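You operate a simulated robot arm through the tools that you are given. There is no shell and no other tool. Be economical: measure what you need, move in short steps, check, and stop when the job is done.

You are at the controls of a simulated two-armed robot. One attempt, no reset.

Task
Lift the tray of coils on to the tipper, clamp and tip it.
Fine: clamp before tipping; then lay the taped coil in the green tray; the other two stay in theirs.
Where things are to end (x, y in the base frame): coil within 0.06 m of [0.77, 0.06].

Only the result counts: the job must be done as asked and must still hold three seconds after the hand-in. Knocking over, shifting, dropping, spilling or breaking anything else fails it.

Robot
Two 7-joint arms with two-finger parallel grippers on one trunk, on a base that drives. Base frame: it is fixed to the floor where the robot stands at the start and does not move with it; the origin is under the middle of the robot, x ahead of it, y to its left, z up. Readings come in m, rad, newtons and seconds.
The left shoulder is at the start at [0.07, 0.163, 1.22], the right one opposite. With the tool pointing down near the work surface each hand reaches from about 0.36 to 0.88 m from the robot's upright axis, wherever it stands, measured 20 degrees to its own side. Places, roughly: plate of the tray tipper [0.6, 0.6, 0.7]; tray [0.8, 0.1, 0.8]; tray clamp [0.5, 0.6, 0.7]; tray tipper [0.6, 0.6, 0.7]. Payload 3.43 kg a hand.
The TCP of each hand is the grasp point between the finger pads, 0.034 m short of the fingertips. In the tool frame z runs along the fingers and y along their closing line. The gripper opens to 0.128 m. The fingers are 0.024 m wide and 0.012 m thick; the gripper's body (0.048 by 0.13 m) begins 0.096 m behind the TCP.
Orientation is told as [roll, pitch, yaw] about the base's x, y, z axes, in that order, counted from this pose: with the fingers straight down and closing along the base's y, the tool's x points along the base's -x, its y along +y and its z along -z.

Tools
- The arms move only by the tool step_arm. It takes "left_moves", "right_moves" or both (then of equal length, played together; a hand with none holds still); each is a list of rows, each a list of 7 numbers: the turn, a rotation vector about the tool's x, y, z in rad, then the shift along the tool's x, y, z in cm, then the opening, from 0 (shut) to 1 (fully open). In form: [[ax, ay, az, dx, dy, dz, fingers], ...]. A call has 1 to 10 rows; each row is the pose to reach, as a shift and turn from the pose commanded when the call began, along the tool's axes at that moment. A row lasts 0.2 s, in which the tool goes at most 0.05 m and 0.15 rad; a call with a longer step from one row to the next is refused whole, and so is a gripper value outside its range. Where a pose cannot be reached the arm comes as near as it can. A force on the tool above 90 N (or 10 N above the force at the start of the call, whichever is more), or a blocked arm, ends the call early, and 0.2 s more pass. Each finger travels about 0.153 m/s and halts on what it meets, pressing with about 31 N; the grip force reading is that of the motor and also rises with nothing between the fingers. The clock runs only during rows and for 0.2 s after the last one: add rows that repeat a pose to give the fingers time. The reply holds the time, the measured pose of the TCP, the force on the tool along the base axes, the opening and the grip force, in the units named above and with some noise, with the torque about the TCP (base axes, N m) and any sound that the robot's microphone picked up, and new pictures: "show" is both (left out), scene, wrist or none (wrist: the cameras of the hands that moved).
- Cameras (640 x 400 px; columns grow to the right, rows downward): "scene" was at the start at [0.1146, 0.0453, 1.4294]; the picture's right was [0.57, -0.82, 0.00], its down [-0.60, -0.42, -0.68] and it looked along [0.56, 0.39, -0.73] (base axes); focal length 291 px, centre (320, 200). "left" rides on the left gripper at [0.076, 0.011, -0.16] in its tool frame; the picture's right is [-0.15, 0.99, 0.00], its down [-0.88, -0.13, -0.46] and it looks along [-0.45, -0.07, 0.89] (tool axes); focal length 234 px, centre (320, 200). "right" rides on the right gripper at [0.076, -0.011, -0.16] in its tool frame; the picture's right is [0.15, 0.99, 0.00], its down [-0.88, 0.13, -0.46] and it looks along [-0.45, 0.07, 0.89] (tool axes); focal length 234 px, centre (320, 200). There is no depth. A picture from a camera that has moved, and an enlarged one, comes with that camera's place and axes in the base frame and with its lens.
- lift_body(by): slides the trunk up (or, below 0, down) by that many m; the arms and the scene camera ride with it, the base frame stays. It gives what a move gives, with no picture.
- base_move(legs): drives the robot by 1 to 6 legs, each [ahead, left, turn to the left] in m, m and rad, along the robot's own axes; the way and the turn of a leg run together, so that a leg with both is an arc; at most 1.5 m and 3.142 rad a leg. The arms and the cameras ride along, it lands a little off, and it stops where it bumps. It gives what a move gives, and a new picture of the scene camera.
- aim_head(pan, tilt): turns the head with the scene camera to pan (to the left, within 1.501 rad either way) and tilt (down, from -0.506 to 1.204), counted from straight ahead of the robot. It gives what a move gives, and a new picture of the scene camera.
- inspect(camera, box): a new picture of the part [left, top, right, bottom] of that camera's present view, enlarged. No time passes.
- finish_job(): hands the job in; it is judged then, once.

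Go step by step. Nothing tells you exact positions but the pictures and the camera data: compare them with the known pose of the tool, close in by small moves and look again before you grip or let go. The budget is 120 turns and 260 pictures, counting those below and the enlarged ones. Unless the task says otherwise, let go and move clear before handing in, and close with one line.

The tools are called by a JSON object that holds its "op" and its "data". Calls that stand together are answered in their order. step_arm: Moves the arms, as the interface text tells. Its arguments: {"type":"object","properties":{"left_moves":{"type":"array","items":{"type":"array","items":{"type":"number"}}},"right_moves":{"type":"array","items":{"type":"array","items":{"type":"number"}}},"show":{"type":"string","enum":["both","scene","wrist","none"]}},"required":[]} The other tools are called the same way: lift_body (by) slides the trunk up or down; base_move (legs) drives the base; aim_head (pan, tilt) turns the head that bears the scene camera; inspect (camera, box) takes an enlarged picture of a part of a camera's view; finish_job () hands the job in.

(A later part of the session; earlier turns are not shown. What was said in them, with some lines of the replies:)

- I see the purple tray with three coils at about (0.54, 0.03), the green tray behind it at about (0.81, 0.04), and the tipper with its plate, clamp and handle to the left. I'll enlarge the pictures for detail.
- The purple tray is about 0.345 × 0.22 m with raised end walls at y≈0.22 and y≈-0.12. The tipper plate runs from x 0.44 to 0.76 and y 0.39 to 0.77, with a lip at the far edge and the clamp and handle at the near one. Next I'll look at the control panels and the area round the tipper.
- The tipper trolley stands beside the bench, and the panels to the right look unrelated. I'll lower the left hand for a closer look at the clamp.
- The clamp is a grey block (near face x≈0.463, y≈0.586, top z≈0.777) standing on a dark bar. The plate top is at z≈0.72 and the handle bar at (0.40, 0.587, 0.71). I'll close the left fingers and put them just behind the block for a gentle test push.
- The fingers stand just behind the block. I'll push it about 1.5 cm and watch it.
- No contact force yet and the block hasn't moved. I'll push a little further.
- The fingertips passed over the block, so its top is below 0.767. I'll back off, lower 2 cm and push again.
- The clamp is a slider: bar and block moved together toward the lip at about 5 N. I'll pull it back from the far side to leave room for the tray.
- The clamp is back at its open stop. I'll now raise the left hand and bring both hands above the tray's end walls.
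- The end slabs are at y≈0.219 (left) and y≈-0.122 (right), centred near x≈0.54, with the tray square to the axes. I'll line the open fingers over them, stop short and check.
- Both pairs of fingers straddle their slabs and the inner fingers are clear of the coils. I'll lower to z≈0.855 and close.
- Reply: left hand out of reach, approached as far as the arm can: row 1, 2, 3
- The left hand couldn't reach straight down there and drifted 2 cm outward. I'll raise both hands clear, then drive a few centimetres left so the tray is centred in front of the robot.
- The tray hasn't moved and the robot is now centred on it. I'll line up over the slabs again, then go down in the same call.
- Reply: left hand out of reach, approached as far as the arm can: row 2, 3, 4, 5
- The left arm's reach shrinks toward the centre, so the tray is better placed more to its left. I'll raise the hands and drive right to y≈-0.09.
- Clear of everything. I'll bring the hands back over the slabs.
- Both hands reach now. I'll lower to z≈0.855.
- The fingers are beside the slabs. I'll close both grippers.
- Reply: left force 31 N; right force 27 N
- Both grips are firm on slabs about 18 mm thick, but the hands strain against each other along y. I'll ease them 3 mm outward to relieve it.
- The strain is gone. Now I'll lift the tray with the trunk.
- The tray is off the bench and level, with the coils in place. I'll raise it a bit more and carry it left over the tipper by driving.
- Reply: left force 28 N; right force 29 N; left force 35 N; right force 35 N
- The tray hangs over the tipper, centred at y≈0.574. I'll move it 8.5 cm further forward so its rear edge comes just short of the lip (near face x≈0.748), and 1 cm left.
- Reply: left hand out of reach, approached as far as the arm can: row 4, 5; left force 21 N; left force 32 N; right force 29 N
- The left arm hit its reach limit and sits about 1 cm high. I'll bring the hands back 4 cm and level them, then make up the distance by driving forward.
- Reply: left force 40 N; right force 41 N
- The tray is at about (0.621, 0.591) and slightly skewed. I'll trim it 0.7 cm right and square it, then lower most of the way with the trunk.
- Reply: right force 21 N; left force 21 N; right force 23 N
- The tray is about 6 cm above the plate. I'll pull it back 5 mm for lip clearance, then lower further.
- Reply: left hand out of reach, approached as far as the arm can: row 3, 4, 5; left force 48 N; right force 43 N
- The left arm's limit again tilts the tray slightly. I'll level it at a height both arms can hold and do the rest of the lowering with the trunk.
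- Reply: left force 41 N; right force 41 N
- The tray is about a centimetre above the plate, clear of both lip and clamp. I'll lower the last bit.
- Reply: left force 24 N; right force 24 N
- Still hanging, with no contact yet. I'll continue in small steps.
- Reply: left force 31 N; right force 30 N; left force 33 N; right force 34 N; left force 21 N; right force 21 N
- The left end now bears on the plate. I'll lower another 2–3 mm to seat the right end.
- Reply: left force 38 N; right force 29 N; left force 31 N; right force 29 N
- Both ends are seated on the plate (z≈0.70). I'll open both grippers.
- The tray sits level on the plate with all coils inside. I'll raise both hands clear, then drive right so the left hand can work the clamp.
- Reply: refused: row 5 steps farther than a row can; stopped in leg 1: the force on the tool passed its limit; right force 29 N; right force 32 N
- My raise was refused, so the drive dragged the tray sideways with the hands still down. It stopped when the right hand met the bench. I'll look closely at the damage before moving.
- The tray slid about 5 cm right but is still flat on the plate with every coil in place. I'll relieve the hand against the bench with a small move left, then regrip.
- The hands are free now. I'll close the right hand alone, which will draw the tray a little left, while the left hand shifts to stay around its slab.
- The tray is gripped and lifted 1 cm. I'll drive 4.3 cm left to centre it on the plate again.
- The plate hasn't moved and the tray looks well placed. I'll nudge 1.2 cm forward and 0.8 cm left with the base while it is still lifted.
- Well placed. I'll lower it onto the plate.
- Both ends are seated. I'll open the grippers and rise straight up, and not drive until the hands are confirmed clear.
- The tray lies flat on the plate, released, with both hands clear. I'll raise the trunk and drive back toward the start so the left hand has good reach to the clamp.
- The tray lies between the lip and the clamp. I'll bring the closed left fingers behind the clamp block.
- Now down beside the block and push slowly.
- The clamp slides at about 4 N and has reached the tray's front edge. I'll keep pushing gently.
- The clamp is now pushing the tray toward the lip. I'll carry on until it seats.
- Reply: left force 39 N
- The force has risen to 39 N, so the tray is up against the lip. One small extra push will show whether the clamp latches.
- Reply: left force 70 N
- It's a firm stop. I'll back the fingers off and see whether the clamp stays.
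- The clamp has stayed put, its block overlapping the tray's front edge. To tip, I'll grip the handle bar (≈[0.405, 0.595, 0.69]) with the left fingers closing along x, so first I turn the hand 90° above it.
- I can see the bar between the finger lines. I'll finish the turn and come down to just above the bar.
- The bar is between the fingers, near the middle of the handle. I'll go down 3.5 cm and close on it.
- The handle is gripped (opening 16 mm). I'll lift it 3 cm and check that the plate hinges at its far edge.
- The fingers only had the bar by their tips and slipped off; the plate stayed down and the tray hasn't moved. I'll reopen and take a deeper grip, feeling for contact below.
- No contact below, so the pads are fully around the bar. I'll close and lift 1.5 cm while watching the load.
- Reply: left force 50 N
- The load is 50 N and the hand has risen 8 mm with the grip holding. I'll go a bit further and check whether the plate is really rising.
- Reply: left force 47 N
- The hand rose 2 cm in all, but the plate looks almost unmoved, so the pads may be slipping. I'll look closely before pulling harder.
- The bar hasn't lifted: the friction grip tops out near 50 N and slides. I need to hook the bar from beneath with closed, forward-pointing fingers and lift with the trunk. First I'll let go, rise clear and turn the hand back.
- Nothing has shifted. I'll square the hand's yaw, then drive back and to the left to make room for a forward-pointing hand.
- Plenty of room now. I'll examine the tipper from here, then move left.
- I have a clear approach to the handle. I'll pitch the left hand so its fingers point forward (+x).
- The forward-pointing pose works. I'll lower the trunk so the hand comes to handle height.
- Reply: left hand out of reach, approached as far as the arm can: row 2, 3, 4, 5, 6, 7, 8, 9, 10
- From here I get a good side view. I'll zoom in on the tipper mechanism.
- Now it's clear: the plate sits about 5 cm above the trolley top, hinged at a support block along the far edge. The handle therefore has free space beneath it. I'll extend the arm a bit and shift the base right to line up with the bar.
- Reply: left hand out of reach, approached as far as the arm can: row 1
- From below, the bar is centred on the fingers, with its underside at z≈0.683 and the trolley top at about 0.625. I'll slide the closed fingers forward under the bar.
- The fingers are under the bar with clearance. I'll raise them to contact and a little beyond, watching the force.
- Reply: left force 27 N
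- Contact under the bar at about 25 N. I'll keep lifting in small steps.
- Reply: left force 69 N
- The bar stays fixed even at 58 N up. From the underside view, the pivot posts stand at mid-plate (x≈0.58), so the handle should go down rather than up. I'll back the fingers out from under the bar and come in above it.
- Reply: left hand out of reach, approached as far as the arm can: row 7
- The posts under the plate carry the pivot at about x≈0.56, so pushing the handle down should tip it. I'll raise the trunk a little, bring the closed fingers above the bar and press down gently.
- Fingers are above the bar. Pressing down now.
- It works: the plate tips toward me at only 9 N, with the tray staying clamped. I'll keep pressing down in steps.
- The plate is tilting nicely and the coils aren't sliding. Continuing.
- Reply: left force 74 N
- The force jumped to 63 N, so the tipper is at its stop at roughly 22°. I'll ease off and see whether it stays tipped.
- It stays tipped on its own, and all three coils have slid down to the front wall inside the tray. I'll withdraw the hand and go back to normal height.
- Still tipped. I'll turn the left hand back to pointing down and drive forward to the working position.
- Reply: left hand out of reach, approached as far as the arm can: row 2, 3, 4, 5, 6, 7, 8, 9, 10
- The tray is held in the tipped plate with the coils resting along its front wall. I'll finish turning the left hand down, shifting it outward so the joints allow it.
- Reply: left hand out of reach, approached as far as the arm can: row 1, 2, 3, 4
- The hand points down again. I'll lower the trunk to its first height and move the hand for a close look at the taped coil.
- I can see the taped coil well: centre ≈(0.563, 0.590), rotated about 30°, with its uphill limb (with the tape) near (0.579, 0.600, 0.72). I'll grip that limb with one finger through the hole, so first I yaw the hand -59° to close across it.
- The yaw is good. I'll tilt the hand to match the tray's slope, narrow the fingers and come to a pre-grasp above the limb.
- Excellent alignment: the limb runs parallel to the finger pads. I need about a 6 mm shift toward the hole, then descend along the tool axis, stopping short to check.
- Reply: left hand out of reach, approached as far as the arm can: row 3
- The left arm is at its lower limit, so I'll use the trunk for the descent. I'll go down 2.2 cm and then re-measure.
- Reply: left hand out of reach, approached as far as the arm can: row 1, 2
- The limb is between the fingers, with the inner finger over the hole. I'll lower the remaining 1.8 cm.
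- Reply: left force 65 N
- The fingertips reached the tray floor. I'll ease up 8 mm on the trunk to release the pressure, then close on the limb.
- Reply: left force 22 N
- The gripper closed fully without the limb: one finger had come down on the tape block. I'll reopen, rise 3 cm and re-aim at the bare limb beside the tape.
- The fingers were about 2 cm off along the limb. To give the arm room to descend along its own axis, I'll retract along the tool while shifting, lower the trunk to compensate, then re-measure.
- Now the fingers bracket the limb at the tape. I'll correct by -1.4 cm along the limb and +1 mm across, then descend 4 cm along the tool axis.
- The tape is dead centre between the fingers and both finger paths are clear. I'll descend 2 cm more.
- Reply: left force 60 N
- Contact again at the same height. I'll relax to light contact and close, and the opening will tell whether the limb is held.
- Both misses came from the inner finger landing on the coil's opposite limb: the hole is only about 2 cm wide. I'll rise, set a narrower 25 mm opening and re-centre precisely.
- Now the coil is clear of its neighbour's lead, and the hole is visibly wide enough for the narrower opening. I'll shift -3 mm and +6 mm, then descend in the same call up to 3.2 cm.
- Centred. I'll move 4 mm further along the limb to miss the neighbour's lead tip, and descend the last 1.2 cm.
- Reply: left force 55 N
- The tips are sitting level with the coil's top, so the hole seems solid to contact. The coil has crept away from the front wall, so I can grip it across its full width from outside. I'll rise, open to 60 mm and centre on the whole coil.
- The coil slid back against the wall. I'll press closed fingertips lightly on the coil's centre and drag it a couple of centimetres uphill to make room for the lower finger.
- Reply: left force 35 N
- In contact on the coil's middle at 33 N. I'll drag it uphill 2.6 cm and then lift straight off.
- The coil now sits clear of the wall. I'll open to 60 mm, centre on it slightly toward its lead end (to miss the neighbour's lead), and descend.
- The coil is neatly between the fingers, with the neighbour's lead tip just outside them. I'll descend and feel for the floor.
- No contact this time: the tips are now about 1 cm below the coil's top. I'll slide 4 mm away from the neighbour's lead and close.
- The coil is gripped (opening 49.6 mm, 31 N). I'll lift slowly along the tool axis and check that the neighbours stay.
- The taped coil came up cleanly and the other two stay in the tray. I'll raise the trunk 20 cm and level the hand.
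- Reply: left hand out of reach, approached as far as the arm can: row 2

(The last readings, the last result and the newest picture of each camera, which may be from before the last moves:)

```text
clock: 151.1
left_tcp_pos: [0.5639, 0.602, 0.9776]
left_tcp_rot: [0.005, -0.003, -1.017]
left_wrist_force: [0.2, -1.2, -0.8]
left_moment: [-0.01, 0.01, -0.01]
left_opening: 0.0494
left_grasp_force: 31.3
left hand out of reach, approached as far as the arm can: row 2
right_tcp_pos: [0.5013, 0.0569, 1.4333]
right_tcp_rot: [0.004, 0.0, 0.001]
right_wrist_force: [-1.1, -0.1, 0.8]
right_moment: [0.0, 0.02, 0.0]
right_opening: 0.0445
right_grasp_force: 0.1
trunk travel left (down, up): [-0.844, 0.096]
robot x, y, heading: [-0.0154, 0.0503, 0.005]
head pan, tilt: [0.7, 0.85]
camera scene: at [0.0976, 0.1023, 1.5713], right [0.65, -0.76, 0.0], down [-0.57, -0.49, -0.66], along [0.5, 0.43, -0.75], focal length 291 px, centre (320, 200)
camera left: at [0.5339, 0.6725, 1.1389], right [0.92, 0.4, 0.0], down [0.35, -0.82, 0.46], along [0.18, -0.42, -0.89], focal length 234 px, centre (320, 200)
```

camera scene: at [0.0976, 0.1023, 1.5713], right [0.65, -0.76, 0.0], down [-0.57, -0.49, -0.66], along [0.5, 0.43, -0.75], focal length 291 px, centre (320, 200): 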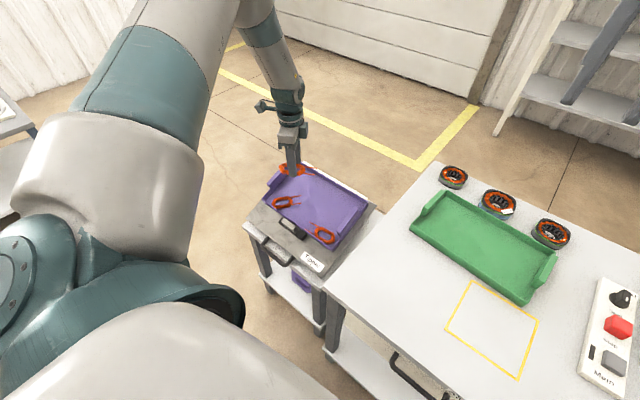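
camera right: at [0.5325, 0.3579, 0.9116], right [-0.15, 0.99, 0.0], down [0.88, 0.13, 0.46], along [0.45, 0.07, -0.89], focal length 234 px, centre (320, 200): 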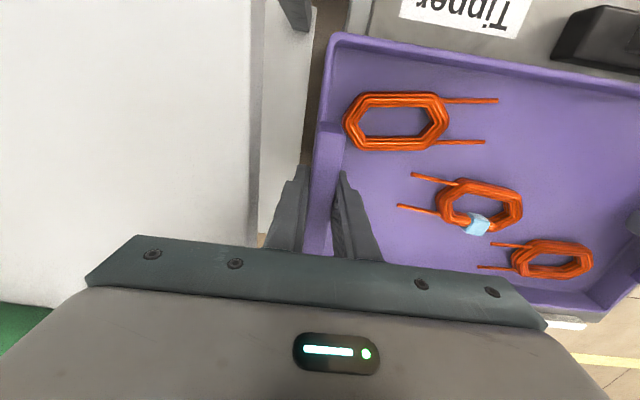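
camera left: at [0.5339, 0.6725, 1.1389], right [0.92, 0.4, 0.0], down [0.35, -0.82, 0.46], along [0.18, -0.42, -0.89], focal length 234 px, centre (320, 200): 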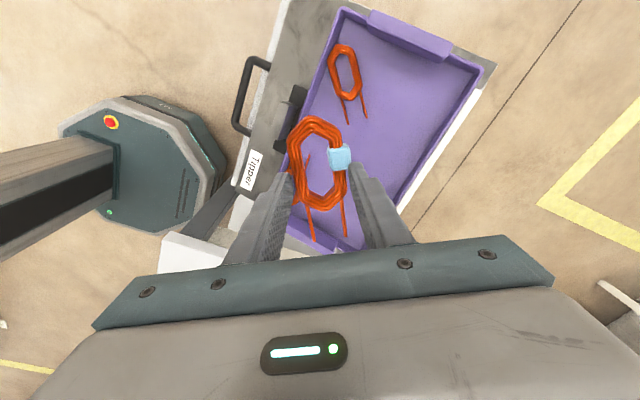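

The coil is held level and the tipper remains tipped and clamped with two coils in it. I'll drive right so the left hand can reach the green tray.

{"op": "base_move", "data": {"legs": [[0, -0.29, 0]]}}

{"op": "aim_head", "data": {"pan": 0.4, "tilt": 0.85}}

```text
clock: 153.1
left_tcp_pos: [0.5672, 0.3161, 0.9776]
left_tcp_rot: [0.004, -0.008, -1.024]
left_wrist_force: [0.1, 0.5, -1.0]
left_moment: [-0.05, 0.0, 0.01]
left_opening: 0.0493
left_grasp_force: 30.9
right_tcp_pos: [0.5011, -0.2283, 1.4337]
right_tcp_rot: [0.0, 0.0, -0.003]
right_wrist_force: [0.3, 0.2, -0.7]
right_moment: [-0.02, 0.01, 0.04]
right_opening: 0.0449
right_grasp_force: 0.1
trunk travel left (down, up): [-0.844, 0.096]
robot x, y, heading: [-0.0124, -0.2336, -0.002]
head pan, tilt: [0.7, 0.85]
camera scene: at [0.0976, -0.1798, 1.5713], right [0.64, -0.77, 0.0], down [-0.58, -0.48, -0.66], along [0.5, 0.42, -0.75], focal length 291 px, centre (320, 200)
```

scene: 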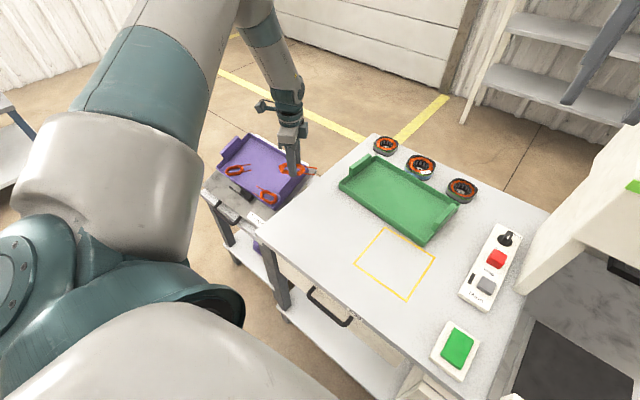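

```text
clock: 153.8
left_tcp_pos: [0.5673, 0.3149, 0.9794]
left_tcp_rot: [0.005, -0.004, -1.023]
left_wrist_force: [0.3, 0.3, -1.7]
left_moment: [0.0, 0.02, 0.0]
left_opening: 0.0494
left_grasp_force: 31.4
right_tcp_pos: [0.5018, -0.2308, 1.4318]
right_tcp_rot: [0.005, -0.001, -0.005]
right_wrist_force: [0.3, 0.4, 0.3]
right_moment: [0.0, 0.02, 0.02]
right_opening: 0.0447
right_grasp_force: 0.0
trunk travel left (down, up): [-0.844, 0.096]
robot x, y, heading: [-0.0083, -0.2313, -0.006]
head pan, tilt: [0.4, 0.85]
camera scene: at [0.1096, -0.2028, 1.5714], right [0.39, -0.92, 0.0], down [-0.69, -0.29, -0.66], along [0.61, 0.26, -0.75], focal length 291 px, centre (320, 200)
```

scene: 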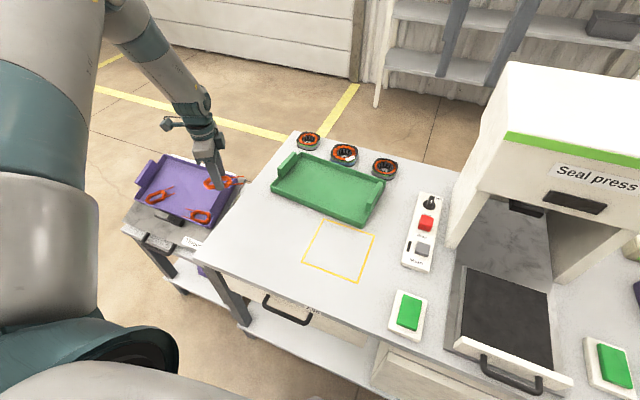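

Clear path at this height. I'll carry the coil over to above the green tray's centre.

{"op": "step_arm", "data": {"left_moves": [[0, 0, 0, -4.3, 0.5, 0, 0.1], [0, 0, 0, -8.6, 1.1, 0, 0.1], [0, 0, 0, -12.9, 1.6, 0, 0.1], [0, 0, 0, -17.2, 2.2, 0, 0.1], [0, 0, 0, -21.5, 2.8, 0, 0.1], [0, 0, 0, -25.8, 3.3, 0, 0.1], [0, 0, 0, -30, 3.9, 0, 0.1], [0, 0, 0, -33.7, 4.4, 0, 0.1], [0, 0, 0, -33.7, 4.4, 0, 0.1]], "show": "both"}}

```text
clock: 155.8
left_tcp_pos: [0.667, 0.1083, 1.0662]
left_tcp_rot: [0.006, -0.007, -1.022]
left_wrist_force: [1.7, 0.3, -1.1]
left_moment: [0.0, 0.0, -0.02]
left_opening: 0.0491
left_grasp_force: 31.4
left hand out of reach, approached as far as the arm can: row 2, 3, 4, 5, 6, 7, 8, 9
right_tcp_pos: [0.4995, -0.2302, 1.4333]
right_tcp_rot: [0.002, 0.0, -0.003]
right_wrist_force: [-0.7, -1.0, 0.4]
right_moment: [0.01, 0.0, -0.02]
right_opening: 0.0446
right_grasp_force: 0.1
trunk travel left (down, up): [-0.844, 0.096]
robot x, y, heading: [-0.0099, -0.2348, -0.003]
head pan, tilt: [0.4, 0.85]
camera scene: at [0.1096, -0.2015, 1.5714], right [0.39, -0.92, 0.0], down [-0.69, -0.29, -0.66], along [0.61, 0.26, -0.75], focal length 291 px, centre (320, 200)
camera left: at [0.6366, 0.1778, 1.2264], right [0.92, 0.39, 0.01], down [0.34, -0.82, 0.46], along [0.18, -0.42, -0.89], focal length 234 px, centre (320, 200)
```

scene: 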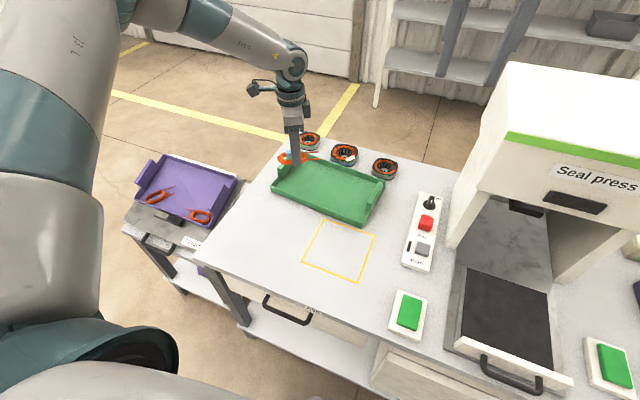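
left: 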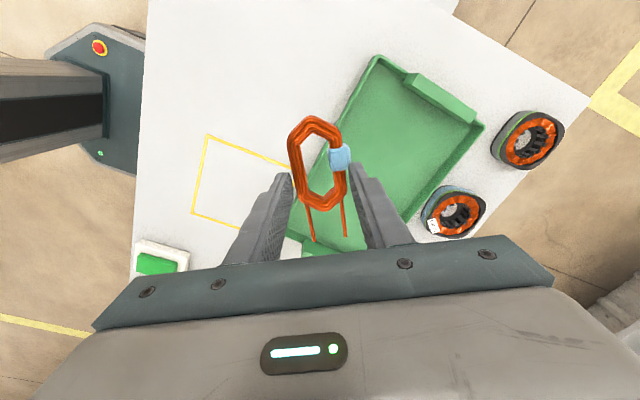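

The arm can't reach further inward from here, so I'll make up the rest by driving: 5 cm forward and 6 cm right.

{"op": "base_move", "data": {"legs": [[0.055, -0.06, 0]]}}

{"op": "step_arm", "data": {"left_moves": [[0, 0, 0, -1.2, 2, 2, 0.1], [0, 0, 0, -2.4, 4, 4, 0.1], [0, 0, 0, -3, 5, 5, 0.1], [0, 0, 0, -3, 5, 5, 0.1]], "show": "both"}}

```text
clock: 156.9
left_tcp_pos: [0.7166, 0.0516, 1.0671]
left_tcp_rot: [0.006, -0.01, -1.022]
left_wrist_force: [-0.4, 0.2, -1.5]
left_moment: [-0.03, -0.06, 0.03]
left_opening: 0.0493
left_grasp_force: 31.4
right_tcp_pos: [0.5488, -0.2835, 1.4341]
right_tcp_rot: [-0.002, -0.007, -0.003]
right_wrist_force: [-0.8, 0.2, -0.2]
right_moment: [-0.07, -0.07, -0.01]
right_opening: 0.0447
right_grasp_force: 0.2
trunk travel left (down, up): [-0.844, 0.096]
robot x, y, heading: [0.0404, -0.2892, 0.001]
head pan, tilt: [0.4, 0.85]
camera scene: at [0.158, -0.2558, 1.5718], right [0.39, -0.92, 0.0], down [-0.69, -0.29, -0.66], along [0.61, 0.25, -0.75], focal length 291 px, centre (320, 200)
```

scene: 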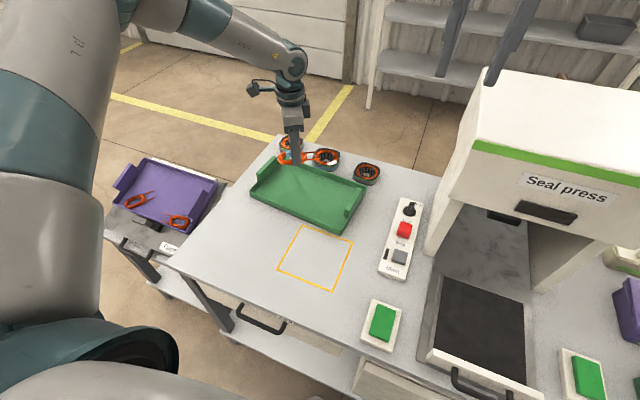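

```text
clock: 157.9
left_tcp_pos: [0.7246, 0.0678, 1.0591]
left_tcp_rot: [0.005, -0.007, -1.022]
left_wrist_force: [-0.4, 0.4, -0.8]
left_moment: [0.0, 0.02, 0.03]
left_opening: 0.0495
left_grasp_force: 31.2
left hand out of reach, approached as far as the arm can: row 1, 2, 3, 4
right_tcp_pos: [0.5542, -0.2893, 1.4327]
right_tcp_rot: [0.002, -0.001, -0.002]
right_wrist_force: [0.6, -0.7, 0.5]
right_moment: [-0.02, 0.02, -0.01]
right_opening: 0.0447
right_grasp_force: 0.1
trunk travel left (down, up): [-0.844, 0.096]
robot x, y, heading: [0.042, -0.2902, -0.001]
head pan, tilt: [0.4, 0.85]
camera scene: at [0.1629, -0.2613, 1.5714], right [0.39, -0.92, 0.0], down [-0.69, -0.29, -0.66], along [0.61, 0.26, -0.75], focal length 291 px, centre (320, 200)
camera left: at [0.6929, 0.1377, 1.2191], right [0.92, 0.39, 0.01], down [0.34, -0.82, 0.46], along [0.19, -0.42, -0.89], focal length 234 px, centre (320, 200)
```

scene: 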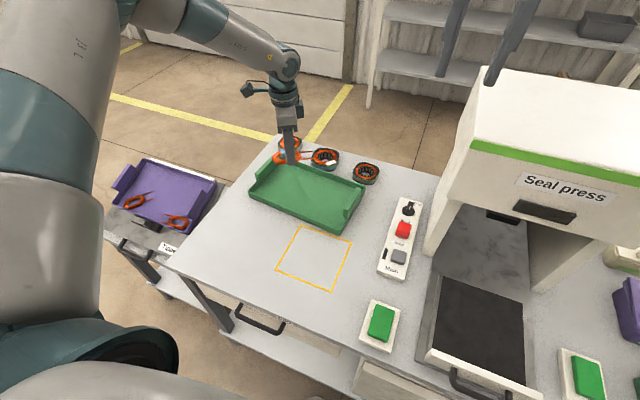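
left: 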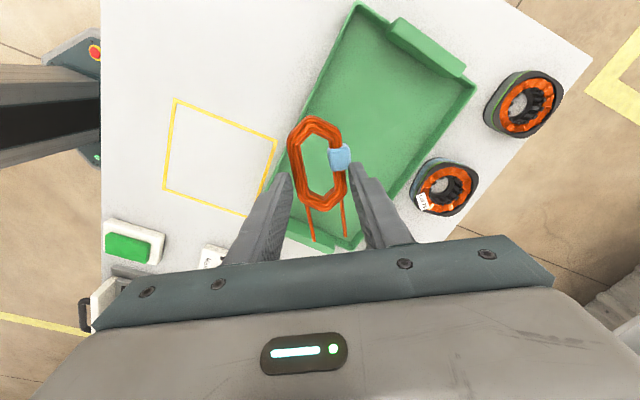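

The coil is about 5 cm short of the target. I'll lower the trunk 12 cm and see whether the arm can extend further then.

{"op": "lift_body", "data": {"by": -0.12}}

{"op": "step_arm", "data": {"left_moves": [[0, 0, 0, -2, 1.5, -1, 0.1], [0, 0, 0, -3.5, 3, -1, 0.1], [0, 0, 0, -4.3, 3.5, -1, 0.1], [0, 0, 0, -4.3, 3.5, -1, 0.1]], "show": "wrist"}}

```text
clock: 159.4
left_tcp_pos: [0.7223, 0.0674, 0.9392]
left_tcp_rot: [0.005, -0.007, -1.022]
left_wrist_force: [0.5, 0.1, -0.9]
left_moment: [-0.01, 0.0, 0.02]
left_opening: 0.0492
left_grasp_force: 31.1
right_tcp_pos: [0.5539, -0.2891, 1.3146]
right_tcp_rot: [0.003, -0.001, -0.001]
right_wrist_force: [0.3, -0.2, -1.0]
right_moment: [0.0, 0.01, 0.02]
right_opening: 0.0447
right_grasp_force: 0.1
trunk travel left (down, up): [-0.724, 0.216]
robot x, y, heading: [0.0385, -0.2915, 0.002]
head pan, tilt: [0.4, 0.85]
```

```text
clock: 160.4
left_tcp_pos: [0.741, 0.0607, 0.9704]
left_tcp_rot: [0.006, -0.007, -1.02]
left_wrist_force: [0.0, 0.0, -1.3]
left_moment: [-0.04, 0.01, -0.01]
left_opening: 0.0493
left_grasp_force: 31.4
left hand out of reach, approached as far as the arm can: row 1, 2, 3, 4
right_tcp_pos: [0.5531, -0.2895, 1.3127]
right_tcp_rot: [0.003, -0.001, -0.002]
right_wrist_force: [0.2, 0.2, 1.1]
right_moment: [-0.02, 0.01, 0.01]
right_opening: 0.0447
right_grasp_force: 0.0
trunk travel left (down, up): [-0.724, 0.216]
robot x, y, heading: [0.0399, -0.2931, -0.002]
head pan, tilt: [0.4, 0.85]
camera left: at [0.7098, 0.1314, 1.1293], right [0.92, 0.39, 0.01], down [0.34, -0.82, 0.46], along [0.19, -0.42, -0.89], focal length 234 px, centre (320, 200)
```

left: 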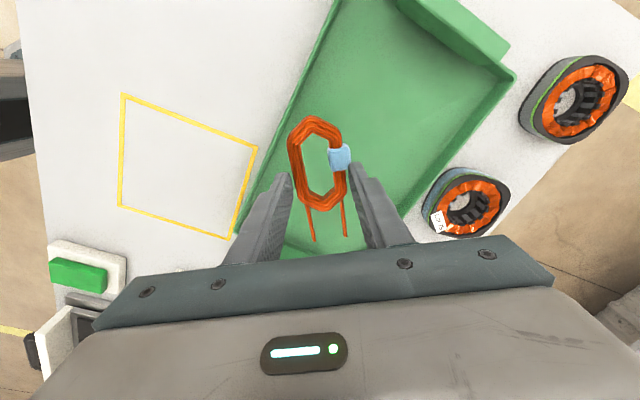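

The limit seems tied to the wrist yaw, so I'll rotate the hand back toward neutral, then extend.

{"op": "step_arm", "data": {"left_moves": [[0, 0, -0.15, 0, 0, 0, 0.1], [0, 0, -0.3, 0, 0, 0, 0.1], [0, 0, -0.45, 0, 0, 0, 0.1], [0, 0, -0.6, 0, 0, 0, 0.1], [0, 0, -0.75, 0, 0, 0, 0.1], [0, 0, -0.9, -1.2, 1.2, 0, 0.1], [0, 0, -1.0, -2.6, 3.5, 0, 0.1], [0, 0, -1.0, -2.6, 3.5, 0, 0.1]], "show": "wrist"}}

```text
clock: 162.2
left_tcp_pos: [0.761, 0.1652, 0.9705]
left_tcp_rot: [-0.054, -0.017, -0.147]
left_wrist_force: [-0.6, -0.3, -1.8]
left_moment: [-0.04, -0.01, 0.01]
left_opening: 0.0492
left_grasp_force: 31.1
left hand out of reach, approached as far as the arm can: row 4, 5, 6, 7, 8
right_tcp_pos: [0.5533, -0.2875, 1.3131]
right_tcp_rot: [0.005, -0.002, -0.001]
right_wrist_force: [0.0, 0.0, -1.7]
right_moment: [0.02, 0.0, 0.01]
right_opening: 0.0447
right_grasp_force: 0.1
trunk travel left (down, up): [-0.724, 0.216]
robot x, y, heading: [0.0411, -0.2925, 0.003]
head pan, tilt: [0.4, 0.85]
camera left: at [0.687, 0.1963, 1.1289], right [0.29, 0.96, -0.05], down [0.85, -0.23, 0.48], along [0.44, -0.18, -0.88], focal length 234 px, centre (320, 200)
```

left: 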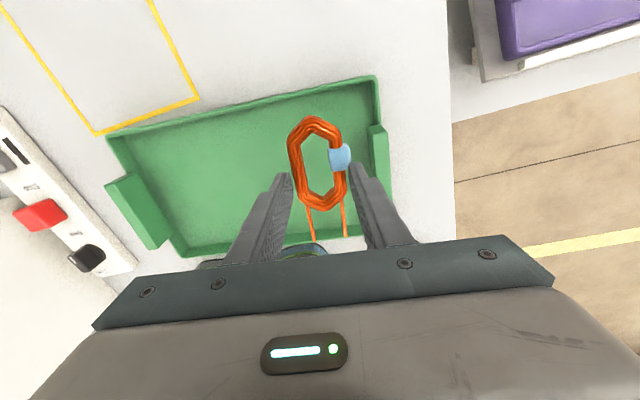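

This wrist pose suits the arm. The coil is now at about (0.749, 0.167), so a drive of 2 cm forward and 10.5 cm right puts it on target.

{"op": "base_move", "data": {"legs": [[0.02, -0.105, 0]]}}

{"op": "inspect", "data": {"camera": "left", "box": [100, 60, 460, 280]}}

```text
clock: 163.4
left_tcp_pos: [0.7805, 0.0624, 0.9703]
left_tcp_rot: [-0.055, -0.017, -0.146]
left_wrist_force: [0.1, 0.8, -1.8]
left_moment: [-0.01, -0.04, 0.03]
left_opening: 0.0493
left_grasp_force: 30.6
right_tcp_pos: [0.573, -0.3906, 1.3123]
right_tcp_rot: [0.003, -0.003, 0.0]
right_wrist_force: [0.4, 0.7, 0.1]
right_moment: [-0.02, -0.03, -0.01]
right_opening: 0.045
right_grasp_force: 0.1
trunk travel left (down, up): [-0.724, 0.216]
robot x, y, heading: [0.0592, -0.3945, 0.002]
head pan, tilt: [0.4, 0.85]
camera scene: at [0.1824, -0.3639, 1.4514], right [0.39, -0.92, 0.0], down [-0.69, -0.29, -0.66], along [0.61, 0.26, -0.75], focal length 291 px, centre (320, 200)
```

scene: 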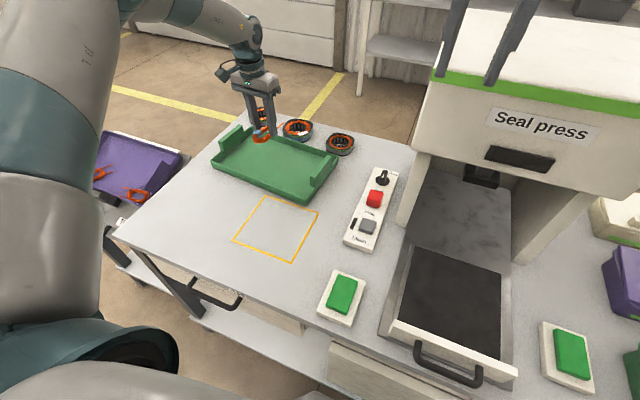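

```text
1.78 times, centred on (280, 170) of left
camera zoom: at [0.7064, 0.0936, 1.1284], right [0.29, 0.96, -0.05], down [0.85, -0.23, 0.48], along [0.44, -0.18, -0.88], focal length 416 px, centre (391, 253)
```

zoom: 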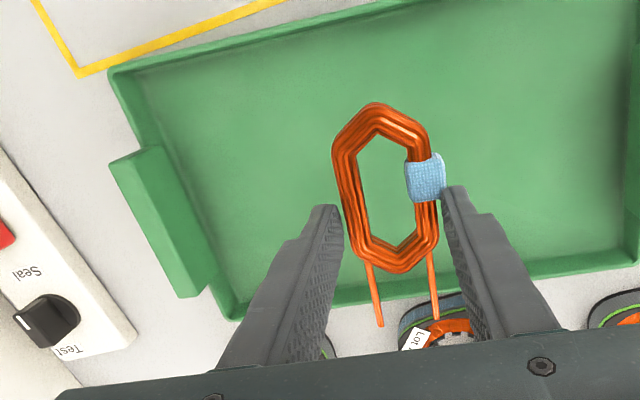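

The coil is over (0.768, 0.064), well inside the green tray. I'll lower it with the trunk.

{"op": "lift_body", "data": {"by": -0.112}}

{"op": "inspect", "data": {"camera": "left", "box": [100, 60, 460, 280]}}

{"op": "inspect", "data": {"camera": "scene", "box": [180, 60, 360, 200]}}

```text
clock: 164.8
left_tcp_pos: [0.7799, 0.0615, 0.8588]
left_tcp_rot: [-0.054, -0.019, -0.146]
left_wrist_force: [-0.2, 0.9, -0.7]
left_moment: [0.03, -0.03, 0.02]
left_opening: 0.0492
left_grasp_force: 31.0
right_tcp_pos: [0.572, -0.3904, 1.2016]
right_tcp_rot: [0.003, -0.003, 0.0]
right_wrist_force: [0.7, -0.4, 0.4]
right_moment: [0.0, 0.04, -0.01]
right_opening: 0.0447
right_grasp_force: 0.1
trunk travel left (down, up): [-0.612, 0.328]
robot x, y, heading: [0.0619, -0.3958, -0.004]
head pan, tilt: [0.4, 0.85]
```

```text
1.78 times, centred on (280, 170) of left
camera zoom: at [0.7062, 0.0929, 1.017], right [0.29, 0.96, -0.05], down [0.85, -0.23, 0.48], along [0.44, -0.18, -0.88], focal length 416 px, centre (391, 253)
```

zoom: 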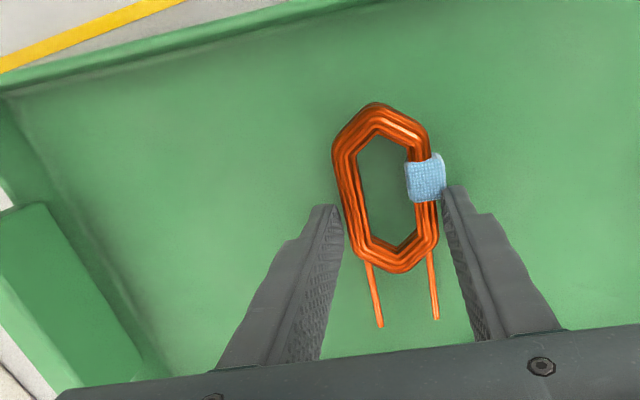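

```text
2.86 times, centred on (270, 130) of scene
camera zoom: at [0.1821, -0.3648, 1.3395], right [0.39, -0.92, 0.0], down [-0.69, -0.29, -0.66], along [0.61, 0.26, -0.75], focal length 832 px, centre (463, 400)
```

zoom: 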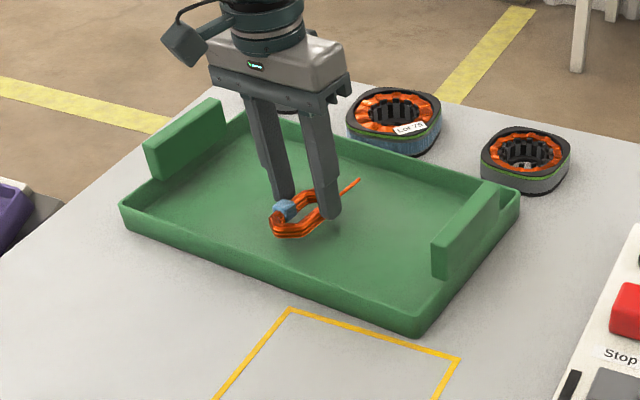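

Just above the tray floor. I'll lower in small steps until contact.

{"op": "lift_body", "data": {"by": -0.008}}

{"op": "lift_body", "data": {"by": -0.005}}

```text
clock: 165.4
left_tcp_pos: [0.7811, 0.0614, 0.85]
left_tcp_rot: [-0.054, -0.017, -0.147]
left_wrist_force: [0.5, 0.2, -0.9]
left_moment: [0.02, -0.03, 0.01]
left_opening: 0.0493
left_grasp_force: 30.9
right_tcp_pos: [0.5727, -0.3913, 1.1929]
right_tcp_rot: [0.002, -0.001, 0.0]
right_wrist_force: [-0.9, -0.3, 0.3]
right_moment: [-0.04, 0.04, 0.01]
right_opening: 0.0449
right_grasp_force: 0.0
trunk travel left (down, up): [-0.604, 0.336]
robot x, y, heading: [0.0592, -0.3961, -0.003]
head pan, tilt: [0.4, 0.85]
```

```text
clock: 165.9
left_tcp_pos: [0.7805, 0.0615, 0.8483]
left_tcp_rot: [-0.051, -0.021, -0.146]
left_wrist_force: [0.4, 1.4, 10.8]
left_moment: [0.34, -0.07, -0.01]
left_opening: 0.049
left_grasp_force: 30.6
right_tcp_pos: [0.571, -0.3921, 1.1886]
right_tcp_rot: [0.003, -0.001, 0.0]
right_wrist_force: [-0.7, -0.3, -0.6]
right_moment: [0.0, 0.01, -0.02]
right_opening: 0.0448
right_grasp_force: 0.0
trunk travel left (down, up): [-0.599, 0.341]
robot x, y, heading: [0.0612, -0.3945, -0.003]
head pan, tilt: [0.4, 0.85]
```

The coil touches the floor at 11 N. I'll open gently and look.

{"op": "step_arm", "data": {"left_moves": [[0, 0, 0, 0, 0, -0.1, 0.42], [0, 0, 0, 0, 0, -0.1, 0.48], [0, 0, 0, 0, 0, -0.1, 0.5], [0, 0, 0, 0, 0, -3, 0.5], [0, 0, 0, 0, 0, -7, 0.5], [0, 0, 0, 0, 0, -11, 0.5]], "show": "both"}}

{"op": "inspect", "data": {"camera": "scene", "box": [180, 60, 360, 200]}}

```text
clock: 167.3
left_tcp_pos: [0.7785, 0.069, 0.955]
left_tcp_rot: [-0.054, -0.018, -0.148]
left_wrist_force: [-1.1, -0.1, -0.4]
left_moment: [0.01, -0.03, 0.0]
left_opening: 0.0636
left_grasp_force: 0.1
right_tcp_pos: [0.5727, -0.3923, 1.188]
right_tcp_rot: [0.004, -0.003, 0.0]
right_wrist_force: [0.1, -0.2, -0.4]
right_moment: [0.0, -0.01, 0.01]
right_opening: 0.0448
right_grasp_force: 0.0
trunk travel left (down, up): [-0.599, 0.341]
robot x, y, heading: [0.0618, -0.3962, 0.003]
head pan, tilt: [0.4, 0.85]
camera scene: at [0.1815, -0.3654, 1.3264], right [0.39, -0.92, 0.0], down [-0.69, -0.29, -0.66], along [0.61, 0.26, -0.75], focal length 291 px, centre (320, 200)
camera left: at [0.7045, 0.0992, 1.1128], right [0.29, 0.96, -0.05], down [0.85, -0.23, 0.48], along [0.45, -0.18, -0.88], focal length 234 px, centre (320, 200)
```

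scene: 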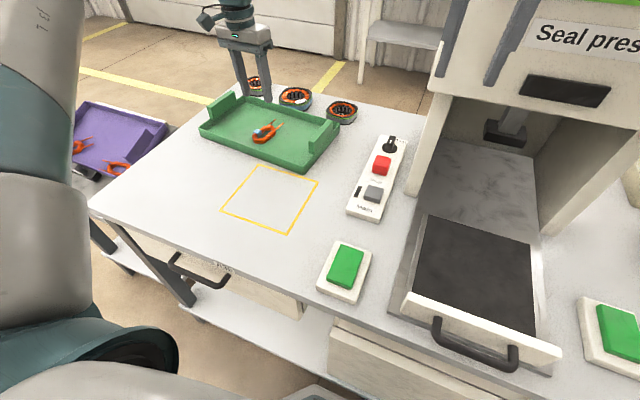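
left: 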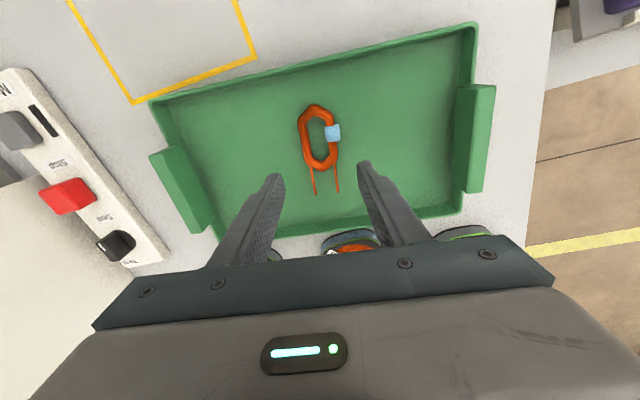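

```text
2.86 times, centred on (270, 130) of scene
camera zoom: at [0.1815, -0.3654, 1.3264], right [0.39, -0.92, 0.0], down [-0.69, -0.29, -0.66], along [0.61, 0.26, -0.75], focal length 832 px, centre (463, 400)
```

zoom: 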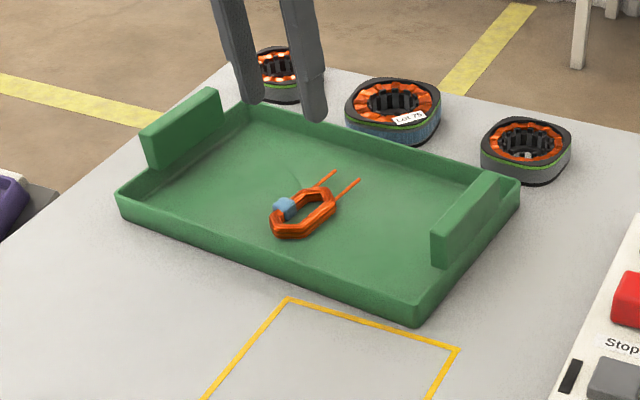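

The taped coil lies flat at about (0.773, 0.064) in the green tray. I'll check the tipper once more before handing in.

{"op": "lift_body", "data": {"by": 0.12}}

{"op": "aim_head", "data": {"pan": 0.95, "tilt": 0.7}}

{"op": "inspect", "data": {"camera": "scene", "box": [160, 60, 480, 260]}}

```text
clock: 168.8
left_tcp_pos: [0.7792, 0.0684, 1.0723]
left_tcp_rot: [-0.054, -0.017, -0.145]
left_wrist_force: [-0.3, 0.1, 0.4]
left_moment: [-0.02, 0.02, -0.03]
left_opening: 0.0639
left_grasp_force: 0.0
right_tcp_pos: [0.5731, -0.3929, 1.307]
right_tcp_rot: [0.004, -0.002, -0.001]
right_wrist_force: [1.0, 0.8, 0.2]
right_moment: [0.0, -0.02, 0.03]
right_opening: 0.0449
right_grasp_force: 0.2
trunk travel left (down, up): [-0.719, 0.221]
robot x, y, heading: [0.0598, -0.3985, 0.001]
head pan, tilt: [0.4, 0.85]
```

```text
clock: 169.8
left_tcp_pos: [0.7794, 0.0676, 1.0742]
left_tcp_rot: [-0.054, -0.02, -0.146]
left_wrist_force: [0.3, 0.1, 0.6]
left_moment: [-0.03, 0.0, 0.01]
left_opening: 0.0639
left_grasp_force: 0.0
right_tcp_pos: [0.5738, -0.392, 1.3076]
right_tcp_rot: [0.005, -0.002, -0.001]
right_wrist_force: [0.3, 0.9, 0.5]
right_moment: [0.01, 0.01, 0.0]
right_opening: 0.0448
right_grasp_force: 0.1
trunk travel left (down, up): [-0.719, 0.221]
robot x, y, heading: [0.0589, -0.3971, -0.003]
head pan, tilt: [0.949, 0.7]
camera scene: at [0.1598, -0.3264, 1.4587], right [0.81, -0.58, 0.0], down [-0.38, -0.52, -0.76], along [0.45, 0.62, -0.64], focal length 291 px, centre (320, 200)
```

scene: 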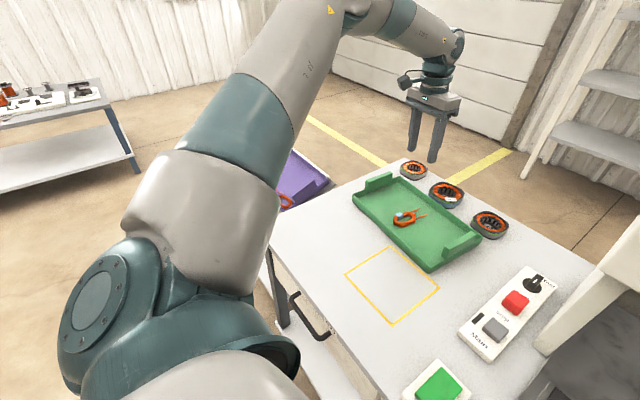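

```text
2.00 times, centred on (320, 160) of scene
camera zoom: at [0.1598, -0.3264, 1.4587], right [0.81, -0.58, 0.0], down [-0.38, -0.52, -0.76], along [0.45, 0.62, -0.64], focal length 582 px, centre (320, 280)
```

zoom: 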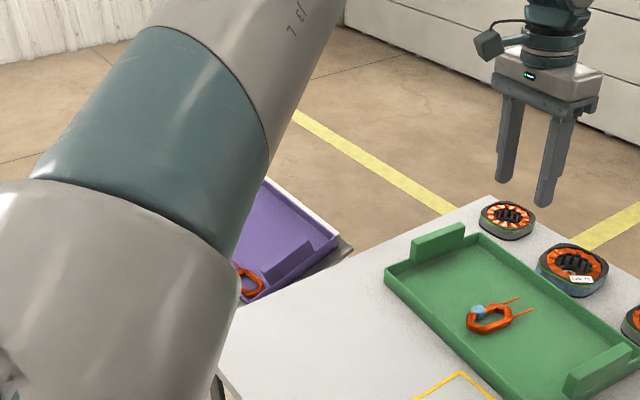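

The arm blocks the view of the tipper. I'll drive a bit back and left, high and clear of everything, to check it.

{"op": "base_move", "data": {"legs": [[-0.15, 0.3, 0]]}}

{"op": "aim_head", "data": {"pan": 0.6, "tilt": 0.75}}

{"op": "inspect", "data": {"camera": "scene", "box": [160, 60, 480, 260]}}

```text
clock: 172.0
left_tcp_pos: [0.635, 0.3681, 1.074]
left_tcp_rot: [-0.052, -0.016, -0.155]
left_wrist_force: [-0.7, 0.9, -1.3]
left_moment: [0.0, 0.0, -0.01]
left_opening: 0.0641
left_grasp_force: 0.1
right_tcp_pos: [0.4246, -0.0929, 1.307]
right_tcp_rot: [0.006, -0.002, -0.01]
right_wrist_force: [-0.3, -0.7, -0.7]
right_moment: [0.01, -0.01, -0.01]
right_opening: 0.0448
right_grasp_force: 0.0
trunk travel left (down, up): [-0.719, 0.221]
robot x, y, heading: [-0.0862, -0.0863, -0.004]
head pan, tilt: [0.949, 0.7]
camera scene: at [0.0126, -0.0216, 1.4587], right [0.81, -0.59, 0.0], down [-0.38, -0.52, -0.77], along [0.45, 0.62, -0.64], focal length 291 px, centre (320, 200)
```

scene: 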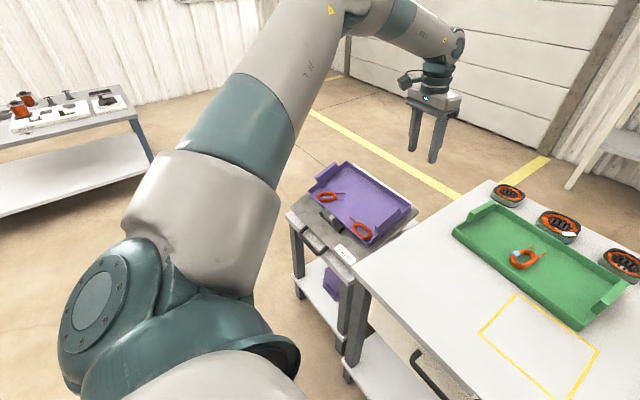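

```text
clock: 172.9
left_tcp_pos: [0.6347, 0.3691, 1.0743]
left_tcp_rot: [-0.053, -0.017, -0.155]
left_wrist_force: [0.4, 1.1, 0.1]
left_moment: [-0.01, -0.04, 0.02]
left_opening: 0.0645
left_grasp_force: 0.1
right_tcp_pos: [0.4251, -0.0901, 1.308]
right_tcp_rot: [0.005, -0.001, -0.008]
right_wrist_force: [0.3, 0.2, -0.1]
right_moment: [-0.02, 0.0, -0.02]
right_opening: 0.0447
right_grasp_force: 0.0
trunk travel left (down, up): [-0.719, 0.221]
robot x, y, heading: [-0.0874, -0.087, -0.011]
head pan, tilt: [0.6, 0.75]
camera scene: at [0.0309, -0.0429, 1.4544], right [0.56, -0.83, 0.0], down [-0.57, -0.38, -0.73], along [0.61, 0.41, -0.68], focal length 291 px, centre (320, 200)
```

scene: 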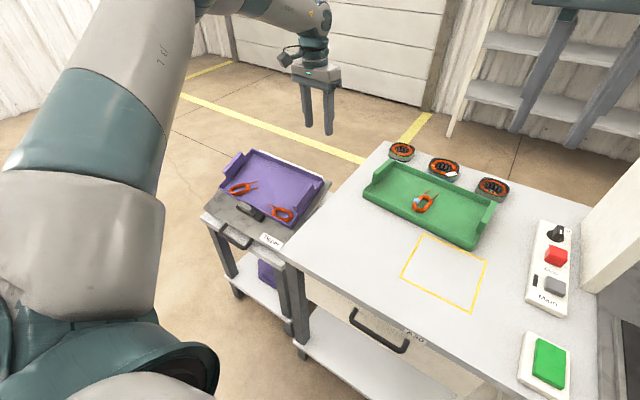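

```text
2.00 times, centred on (320, 160) of scene
camera zoom: at [0.0309, -0.0429, 1.4544], right [0.56, -0.83, 0.0], down [-0.57, -0.38, -0.73], along [0.61, 0.41, -0.68], focal length 582 px, centre (320, 280)
```

zoom: 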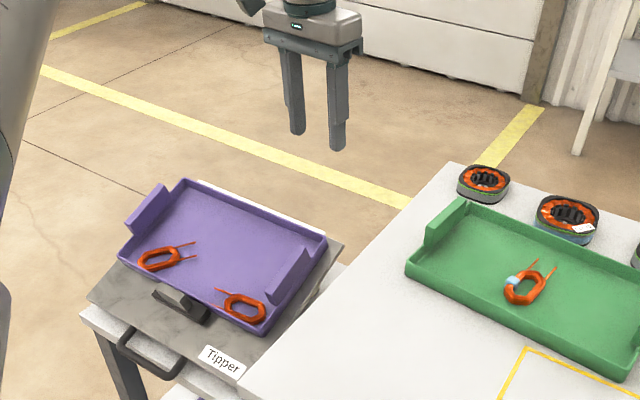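

The tray is clamped on the tipped plate with its two coils in it, and the taped coil lies in the green tray near (0.77, 0.06). Both hands are empty and clear, so I'm handing in.

{"op": "finish_job", "data": {}}

```text
The job is handed in.
```

The job is handed in. The purple tray is on the tipper, clamped and then tipped, with its other two coils still inside. The taped coil lies in the green tray at about (0.77, 0.06). While I was placing the tray, a mistimed drive dragged it about 5 cm and pressed the right hand against the bench edge. I set the tray straight again before clamping, and nothing else looked disturbed.
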